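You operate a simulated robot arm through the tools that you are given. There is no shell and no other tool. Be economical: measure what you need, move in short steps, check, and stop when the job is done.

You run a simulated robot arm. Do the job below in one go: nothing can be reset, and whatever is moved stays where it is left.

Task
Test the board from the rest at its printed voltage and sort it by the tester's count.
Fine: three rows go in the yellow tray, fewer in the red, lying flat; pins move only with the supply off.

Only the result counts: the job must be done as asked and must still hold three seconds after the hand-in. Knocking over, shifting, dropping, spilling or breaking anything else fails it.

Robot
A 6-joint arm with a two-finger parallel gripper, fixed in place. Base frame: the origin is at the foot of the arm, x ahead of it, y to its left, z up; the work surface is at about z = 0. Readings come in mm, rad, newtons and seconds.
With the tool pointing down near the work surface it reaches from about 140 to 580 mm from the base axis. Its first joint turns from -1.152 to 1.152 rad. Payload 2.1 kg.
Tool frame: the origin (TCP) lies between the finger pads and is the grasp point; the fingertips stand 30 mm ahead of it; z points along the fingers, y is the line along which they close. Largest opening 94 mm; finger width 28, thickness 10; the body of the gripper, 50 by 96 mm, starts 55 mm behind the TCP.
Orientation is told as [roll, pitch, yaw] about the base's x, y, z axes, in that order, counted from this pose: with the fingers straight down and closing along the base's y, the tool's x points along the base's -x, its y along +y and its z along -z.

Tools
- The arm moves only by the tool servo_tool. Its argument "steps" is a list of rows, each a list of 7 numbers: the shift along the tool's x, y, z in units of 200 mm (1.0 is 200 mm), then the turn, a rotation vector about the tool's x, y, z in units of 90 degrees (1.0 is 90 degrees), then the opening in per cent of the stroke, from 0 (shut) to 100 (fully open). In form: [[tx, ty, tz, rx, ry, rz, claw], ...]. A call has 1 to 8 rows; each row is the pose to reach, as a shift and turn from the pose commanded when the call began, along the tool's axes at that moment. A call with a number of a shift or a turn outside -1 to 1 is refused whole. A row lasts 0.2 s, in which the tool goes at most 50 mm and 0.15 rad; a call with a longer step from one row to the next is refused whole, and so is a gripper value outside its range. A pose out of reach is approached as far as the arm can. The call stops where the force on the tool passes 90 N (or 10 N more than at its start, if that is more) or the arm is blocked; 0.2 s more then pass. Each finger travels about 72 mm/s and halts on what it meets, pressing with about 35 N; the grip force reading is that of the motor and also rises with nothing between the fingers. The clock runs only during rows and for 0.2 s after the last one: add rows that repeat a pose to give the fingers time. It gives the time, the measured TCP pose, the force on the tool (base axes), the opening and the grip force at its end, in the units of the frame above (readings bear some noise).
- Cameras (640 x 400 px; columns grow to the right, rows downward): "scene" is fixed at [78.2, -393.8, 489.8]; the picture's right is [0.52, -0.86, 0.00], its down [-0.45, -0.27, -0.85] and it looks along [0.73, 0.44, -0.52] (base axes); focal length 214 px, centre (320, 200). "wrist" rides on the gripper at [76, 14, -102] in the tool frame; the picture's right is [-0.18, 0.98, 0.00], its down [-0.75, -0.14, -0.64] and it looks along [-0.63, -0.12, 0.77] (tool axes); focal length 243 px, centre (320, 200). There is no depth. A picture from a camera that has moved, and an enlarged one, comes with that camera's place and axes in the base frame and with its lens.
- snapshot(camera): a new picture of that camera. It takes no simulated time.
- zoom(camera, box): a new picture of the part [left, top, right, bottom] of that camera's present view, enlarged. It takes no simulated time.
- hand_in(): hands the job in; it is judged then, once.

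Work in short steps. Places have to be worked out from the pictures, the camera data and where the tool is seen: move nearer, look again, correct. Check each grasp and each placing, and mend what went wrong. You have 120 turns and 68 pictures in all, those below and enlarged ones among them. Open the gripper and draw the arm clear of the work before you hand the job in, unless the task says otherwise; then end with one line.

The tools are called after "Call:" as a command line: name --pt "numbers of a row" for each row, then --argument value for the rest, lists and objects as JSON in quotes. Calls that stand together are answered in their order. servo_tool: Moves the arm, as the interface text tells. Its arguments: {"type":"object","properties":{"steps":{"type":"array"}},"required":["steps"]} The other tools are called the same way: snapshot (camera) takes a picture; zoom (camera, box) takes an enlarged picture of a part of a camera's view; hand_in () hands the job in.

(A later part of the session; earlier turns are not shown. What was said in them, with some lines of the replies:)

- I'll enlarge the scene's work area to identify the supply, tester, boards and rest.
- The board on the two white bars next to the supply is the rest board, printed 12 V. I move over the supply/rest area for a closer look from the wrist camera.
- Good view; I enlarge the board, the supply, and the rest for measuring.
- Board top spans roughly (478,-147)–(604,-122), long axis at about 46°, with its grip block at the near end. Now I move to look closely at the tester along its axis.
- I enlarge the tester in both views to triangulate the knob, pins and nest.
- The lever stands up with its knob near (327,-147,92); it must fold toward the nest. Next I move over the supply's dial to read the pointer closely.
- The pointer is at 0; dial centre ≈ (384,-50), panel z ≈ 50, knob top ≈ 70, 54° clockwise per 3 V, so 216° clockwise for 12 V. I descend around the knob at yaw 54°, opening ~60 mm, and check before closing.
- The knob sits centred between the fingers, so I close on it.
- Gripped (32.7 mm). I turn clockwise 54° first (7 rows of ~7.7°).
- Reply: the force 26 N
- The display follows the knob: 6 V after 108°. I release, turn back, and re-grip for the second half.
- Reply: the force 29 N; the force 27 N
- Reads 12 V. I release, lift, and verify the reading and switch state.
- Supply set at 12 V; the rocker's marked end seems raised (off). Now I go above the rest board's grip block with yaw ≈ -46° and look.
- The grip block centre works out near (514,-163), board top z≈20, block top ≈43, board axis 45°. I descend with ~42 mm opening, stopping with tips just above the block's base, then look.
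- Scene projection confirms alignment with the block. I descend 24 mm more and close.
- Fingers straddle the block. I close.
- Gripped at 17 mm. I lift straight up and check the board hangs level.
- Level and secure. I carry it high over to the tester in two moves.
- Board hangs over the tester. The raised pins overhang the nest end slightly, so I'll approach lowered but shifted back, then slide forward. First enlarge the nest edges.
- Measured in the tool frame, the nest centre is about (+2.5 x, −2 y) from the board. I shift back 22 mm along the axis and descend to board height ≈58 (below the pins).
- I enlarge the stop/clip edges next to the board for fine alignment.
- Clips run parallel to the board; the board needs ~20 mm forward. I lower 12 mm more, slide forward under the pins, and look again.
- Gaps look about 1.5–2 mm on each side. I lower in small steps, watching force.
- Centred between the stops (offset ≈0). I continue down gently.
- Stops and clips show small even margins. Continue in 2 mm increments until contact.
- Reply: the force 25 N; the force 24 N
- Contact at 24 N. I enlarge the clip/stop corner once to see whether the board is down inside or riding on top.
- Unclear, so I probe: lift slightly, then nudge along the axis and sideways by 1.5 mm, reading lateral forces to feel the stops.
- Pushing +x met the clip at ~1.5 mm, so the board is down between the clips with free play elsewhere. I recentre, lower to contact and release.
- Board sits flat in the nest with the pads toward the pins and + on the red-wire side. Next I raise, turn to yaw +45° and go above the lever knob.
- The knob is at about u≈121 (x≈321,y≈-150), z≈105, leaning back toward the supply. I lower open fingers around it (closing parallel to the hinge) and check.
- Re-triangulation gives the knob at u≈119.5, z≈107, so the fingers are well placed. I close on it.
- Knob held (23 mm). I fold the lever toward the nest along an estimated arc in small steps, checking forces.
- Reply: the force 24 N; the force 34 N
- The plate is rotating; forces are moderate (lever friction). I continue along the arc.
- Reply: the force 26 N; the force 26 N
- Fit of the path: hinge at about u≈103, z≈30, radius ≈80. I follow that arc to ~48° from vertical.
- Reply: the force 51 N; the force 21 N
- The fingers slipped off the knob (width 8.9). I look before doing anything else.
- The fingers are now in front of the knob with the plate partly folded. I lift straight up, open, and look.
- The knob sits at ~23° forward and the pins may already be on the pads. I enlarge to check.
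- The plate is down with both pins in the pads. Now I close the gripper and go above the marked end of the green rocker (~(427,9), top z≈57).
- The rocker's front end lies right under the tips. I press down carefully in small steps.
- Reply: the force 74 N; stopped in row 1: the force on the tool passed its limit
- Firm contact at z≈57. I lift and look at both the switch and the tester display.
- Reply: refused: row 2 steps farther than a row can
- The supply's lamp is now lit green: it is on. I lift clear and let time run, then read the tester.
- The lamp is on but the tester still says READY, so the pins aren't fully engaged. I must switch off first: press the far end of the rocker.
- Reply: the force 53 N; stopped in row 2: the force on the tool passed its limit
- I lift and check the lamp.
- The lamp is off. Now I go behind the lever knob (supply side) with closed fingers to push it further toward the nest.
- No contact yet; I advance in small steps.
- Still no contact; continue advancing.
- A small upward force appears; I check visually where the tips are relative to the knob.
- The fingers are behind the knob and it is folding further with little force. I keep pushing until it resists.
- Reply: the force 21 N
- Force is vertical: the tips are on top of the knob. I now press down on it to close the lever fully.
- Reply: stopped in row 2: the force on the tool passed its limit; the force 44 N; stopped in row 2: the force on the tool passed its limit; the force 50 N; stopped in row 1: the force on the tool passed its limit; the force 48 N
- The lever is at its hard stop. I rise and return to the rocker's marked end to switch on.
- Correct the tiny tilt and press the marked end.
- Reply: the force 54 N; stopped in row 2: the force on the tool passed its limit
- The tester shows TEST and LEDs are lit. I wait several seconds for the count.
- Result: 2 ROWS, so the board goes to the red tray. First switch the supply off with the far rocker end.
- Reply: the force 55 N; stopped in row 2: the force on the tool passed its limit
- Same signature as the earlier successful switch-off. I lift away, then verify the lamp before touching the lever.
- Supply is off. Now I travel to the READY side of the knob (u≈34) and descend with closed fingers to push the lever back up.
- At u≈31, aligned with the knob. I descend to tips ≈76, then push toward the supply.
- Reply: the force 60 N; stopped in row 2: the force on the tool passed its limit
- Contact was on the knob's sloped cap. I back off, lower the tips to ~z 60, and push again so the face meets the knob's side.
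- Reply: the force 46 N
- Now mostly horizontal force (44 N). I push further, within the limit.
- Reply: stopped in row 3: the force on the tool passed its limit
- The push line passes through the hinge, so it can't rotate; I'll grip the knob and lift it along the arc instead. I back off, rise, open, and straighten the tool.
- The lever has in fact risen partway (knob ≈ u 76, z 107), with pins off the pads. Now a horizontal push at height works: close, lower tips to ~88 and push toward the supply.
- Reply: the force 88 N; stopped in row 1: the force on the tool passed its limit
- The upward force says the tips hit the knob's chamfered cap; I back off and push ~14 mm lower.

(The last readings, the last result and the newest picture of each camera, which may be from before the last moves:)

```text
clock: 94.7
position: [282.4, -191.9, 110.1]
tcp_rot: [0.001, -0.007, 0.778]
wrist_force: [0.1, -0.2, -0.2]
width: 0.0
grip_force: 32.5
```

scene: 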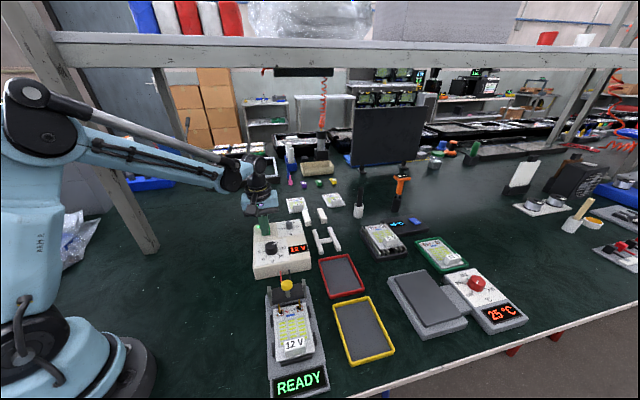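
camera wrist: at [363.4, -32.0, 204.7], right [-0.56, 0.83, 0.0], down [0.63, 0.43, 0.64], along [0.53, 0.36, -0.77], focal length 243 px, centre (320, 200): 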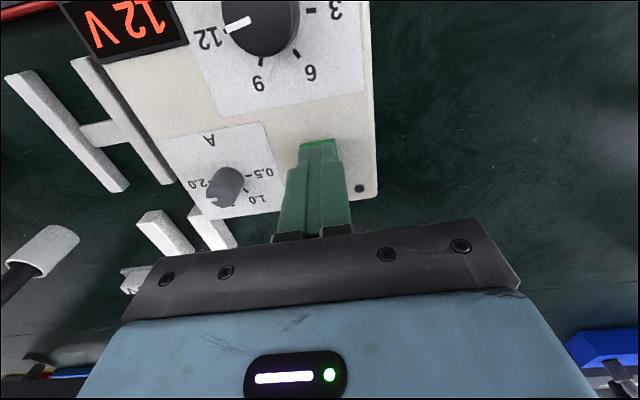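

No contact now—the lever has moved back. I continue advancing with a slight rise.

Call:
servo_tool --pt "-0.03 0 -0.02 0 0 0 0" --pt "-0.05 0 -0.04 0 0 0 0" --pt "-0.05 0 -0.04 0 0 0 0"

Call:
servo_tool --pt "-0.03 0 -0.02 0 0 0 0" --pt "-0.05 0 -0.03 0 0 0 0" --pt "-0.05 0 -0.03 0 0 0 0"

Call:
servo_tool --pt "-0.03 0 0 0 0 0 0" --pt "-0.05 0 0 0 0 0 0" --pt "-0.05 0 0 0 0 0 0"

```text
clock: 95.5
position: [289.4, -186.0, 118.1]
tcp_rot: [0.0, -0.005, 0.779]
wrist_force: [-0.8, 0.5, -0.6]
width: 0.1
grip_force: 32.9
```

```text
clock: 96.3
position: [291.4, -183.6, 122.9]
tcp_rot: [0.001, 0.021, 0.771]
wrist_force: [-47.8, -36.3, -16.9]
width: 0.0
grip_force: 33.2
```

```text
clock: 96.8
position: [290.8, -184.0, 124.2]
tcp_rot: [0.005, 0.044, 0.763]
wrist_force: [-12.2, -10.2, -1.9]
width: 0.0
grip_force: 33.3
stopped in row 2: the force on the tool passed its limit (the readings are from after the stop); the commanded pose is now the measured one
```

Strong contact again near u 76; the lever may be at its raised stop. I back off, rise and return above the board's block at yaw −45° to inspect lever and board in one picture.

Call:
servo_tool --pt "0.06 0 0 -0.003 -0.028 -0.014 0" --pt "0.1 0 -0.2 -0.003 -0.028 -0.014 0" --pt "0.28 0.006 -0.23 -0.003 -0.028 -0.014 20" --pt "0.466 0.012 -0.23 -0.003 -0.028 -0.014 45" --pt "0.466 0.012 -0.23 -0.003 -0.028 0.07 45" --pt "0.466 0.012 -0.23 -0.003 -0.028 0.16 45" --pt "0.466 0.012 -0.23 -0.003 -0.028 0.25 45"

Call:
servo_tool --pt "0 0 0 0 0 0.09 45" --pt "0 0 0 0 0 0.18 45" --pt "0 0 0 0 0 0.27 45" --pt "0 0 0 0 0 0.36 45" --pt "0 0 0 0 0 0.45 45" --pt "0 0 0 0 0 0.54 45" --pt "0 0 0 0 0 0.63 45" --pt "0 0 0 0 0 0.72 45"

```text
clock: 98.4
position: [225.2, -243.7, 175.4]
tcp_rot: [0.004, -0.006, 0.37]
wrist_force: [-0.1, 0.6, 0.2]
width: 42.0
grip_force: 0.0
```

```text
clock: 100.2
position: [225.1, -243.3, 174.5]
tcp_rot: [0.006, 0.003, -0.759]
wrist_force: [0.2, -0.8, -0.7]
width: 42.6
grip_force: 0.0
```

I fine-position above the block at z≈117 and take the check picture.

Call:
servo_tool --pt "-0.01 -0.0243 0.1 0.003 0 0.0165 45" --pt "-0.01 -0.0243 0.2 0.003 0 0.0165 45" --pt "-0.01 -0.0243 0.287 0.003 0 0.0165 45" --pt "-0.01 -0.0243 0.287 0.003 0 0.0165 45"

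Call:
zoom --camera "wrist" --box '[230, 0, 550, 200]'

```text
clock: 101.2
position: [222.5, -248.4, 115.5]
tcp_rot: [-0.001, 0.001, -0.785]
wrist_force: [0.1, 0.1, -0.6]
width: 42.5
grip_force: 0.1
```

```text
2.00 times, centred on (390, 100) of wrist
camera zoom: at [180.3, -184.5, 217.9], right [0.82, 0.57, 0.0], down [0.43, -0.63, 0.64], along [0.36, -0.53, -0.77], focal length 485 px, centre (180, 400)
```

zoom: 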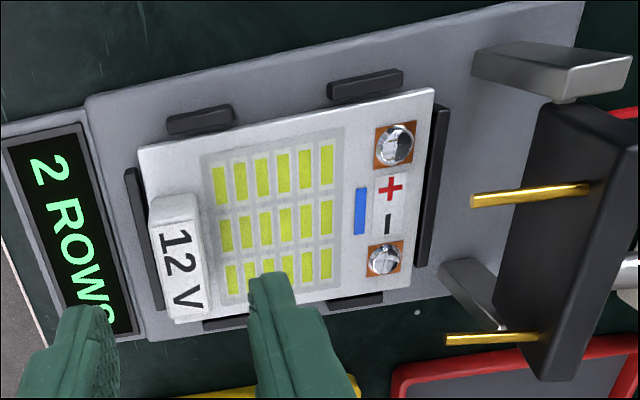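

The lever is fully up and the board unmoved; display kept "2 ROWS". I descend and grip the block.

Call:
servo_tool --pt "0 0 0.1 0 0 0 45" --pt "0 0 0.2 0 0 0 45" --pt "0 0 0.28 0 0 0 45" --pt "0 0 0.28 0 0 0 45"

Call:
servo_tool --pt "0 0 0 0 0 0 20" --pt "0 0 0 0 0 0 0" --pt "0 0 0 0 0 0 0" --pt "0 0 0 0 0 0 0"

Call:
servo_tool --pt "0 0 -0.03 0 0 0 0" --pt "0 0 -0.07 0 0 0 0" --pt "0 0 -0.11 0 0 0 0" --pt "0 -0.06 -0.115 0 0 0 0" --pt "0 -0.115 -0.115 0 0 0 0" --pt "0 -0.115 -0.115 0 0 0 0"

```text
clock: 102.2
position: [221.7, -249.2, 59.9]
tcp_rot: [-0.001, 0.001, -0.783]
wrist_force: [0.1, -0.8, -0.4]
width: 42.3
grip_force: 0.2
```

```text
clock: 103.2
position: [221.4, -248.6, 59.8]
tcp_rot: [0.001, 0.003, -0.783]
wrist_force: [0.0, -0.5, 0.5]
width: 17.3
grip_force: 35.6
```

```text
clock: 104.6
position: [205.3, -265.0, 83.9]
tcp_rot: [0.0, 0.001, -0.784]
wrist_force: [-0.8, -0.1, -1.8]
width: 16.8
grip_force: 35.0
```

Board held and clear of the pins. I rise and carry it over the red tray.

Call:
servo_tool --pt "0 0 -0.2 0 0 0 0" --pt "0 0 -0.4 0 0 0 0" --pt "0 0 -0.58 0 0 0 0"

Call:
servo_tool --pt "-0.14 0.14 0 0 0 0 0" --pt "-0.28 0.28 0 0 0 0 0" --pt "-0.42 0.42 0 0 0 0 0" --pt "-0.57 0.57 0 0 0 0 0" --pt "-0.7 0.7 0.05 0 0 0 0" --pt "-0.728 0.731 0.2 0 0 0 0" --pt "-0.728 0.731 0.4 0 0 0 0" --pt "-0.728 0.731 0.6 0 0 0 0"

Call:
zoom --camera "wrist" --box '[220, 20, 560, 240]'

```text
clock: 105.4
position: [205.2, -264.4, 199.5]
tcp_rot: [0.0, 0.001, -0.783]
wrist_force: [-0.5, -0.1, -0.8]
width: 17.0
grip_force: 34.3
```

```text
clock: 107.2
position: [415.1, -266.9, 78.6]
tcp_rot: [0.0, 0.002, -0.784]
wrist_force: [-0.6, -0.6, -1.5]
width: 17.1
grip_force: 35.1
```

```text
1.82 times, centred on (390, 130) of wrist
camera zoom: at [371.4, -201.5, 180.3], right [0.82, 0.57, 0.0], down [0.43, -0.63, 0.64], along [0.36, -0.53, -0.77], focal length 441 px, centre (193, 327)
```

zoom: 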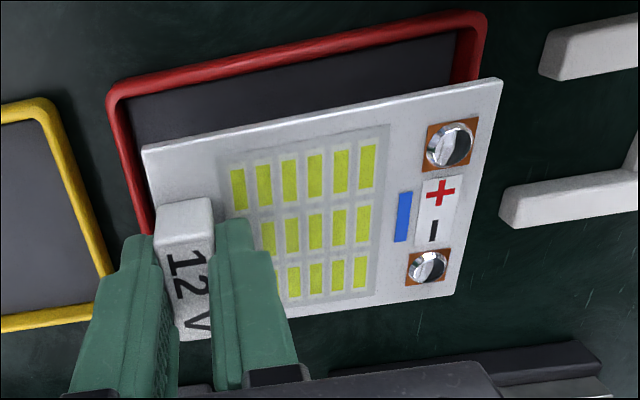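

From this view the tray centre is (+3 x, −2 y) in the tool frame from the board. I correct that and lower gently.

Call:
servo_tool --pt "0.0155 -0.01 0 0 0 0 0" --pt "0.0155 -0.01 0.07 0 0 0 0" --pt "0.0155 -0.01 0.12 0 0 0 0" --pt "0.0155 -0.01 0.12 0 0 0 0"

Call:
servo_tool --pt "0 0 0.01 0 0 0 0" --pt "0 0 0.01 0 0 0 0"

Call:
servo_tool --pt "0 0 0.01 0 0 0 0" --pt "0 0 0.01 0 0 0 0"

Call:
servo_tool --pt "0 0 0.01 0 0 0 0" --pt "0 0 0.01 0 0 0 0"

```text
clock: 108.2
position: [408.4, -264.1, 55.1]
tcp_rot: [0.001, 0.002, -0.783]
wrist_force: [0.1, 0.5, -0.8]
width: 16.7
grip_force: 35.0
```

```text
clock: 108.8
position: [409.0, -263.8, 52.4]
tcp_rot: [-0.001, -0.001, -0.784]
wrist_force: [0.0, -0.7, -0.9]
width: 17.2
grip_force: 35.3
```

```text
clock: 109.4
position: [410.6, -263.0, 51.2]
tcp_rot: [-0.001, 0.002, -0.783]
wrist_force: [0.1, -0.2, -0.4]
width: 17.3
grip_force: 35.1
```

```text
clock: 110.0
position: [408.8, -263.5, 49.3]
tcp_rot: [0.002, 0.002, -0.784]
wrist_force: [0.0, 1.3, 15.8]
width: 16.7
grip_force: 35.0
```

Contact at the tray floor level. I release with a small opening and rise straight up, then clear the arm.

Call:
servo_tool --pt "0 0 0 0 0 0 22" --pt "0 0 0 0 0 0 28" --pt "0 0 0 0 0 0 28" --pt "0 0 -0.1 0 0 0 28" --pt "0 0 -0.3 0 0 0 28" --pt "0 0 -0.5 0 0 0 40" --pt "0 0 -0.7 0 0 0 60" --pt "0 0 -0.7 0 0 0 60"

Call:
servo_tool --pt "0.1 -0.2 -0.05 0 0 0 80" --pt "0.2 -0.4 -0.1 0 0 0 100" --pt "0.3 -0.6 -0.15 0 0 0 100" --pt "0.4 -0.75 -0.2 0 0 0 100" --pt "0.4 -0.75 -0.2 0 0 0 100"

Call:
snapshot --camera "scene"

```text
clock: 111.8
position: [410.1, -262.1, 190.9]
tcp_rot: [-0.002, 0.003, -0.784]
wrist_force: [-0.5, -0.3, 0.0]
width: 56.2
grip_force: 0.1
```

```text
clock: 113.0
position: [245.8, -310.5, 228.9]
tcp_rot: [0.0, 0.001, -0.784]
wrist_force: [0.3, -0.6, 0.0]
width: 94.0
grip_force: 0.0
```

```text
refused: no pictures are left
```

No pictures remain. The contact height and release readings are consistent with the board lying flat in the red tray. The arm is clear, the gripper is open and the supply is off, so I hand in.

Call:
hand_in

```text
The job is handed in.
```

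I tested the board from the rest at 12 V and the tester read "2 ROWS", so I put it in the red tray and handed the job in. I had no picture left to check the final placement, so that it lies flat is judged from the contact height and force readings. The supply was off, with its lamp dark, before the pins were raised.
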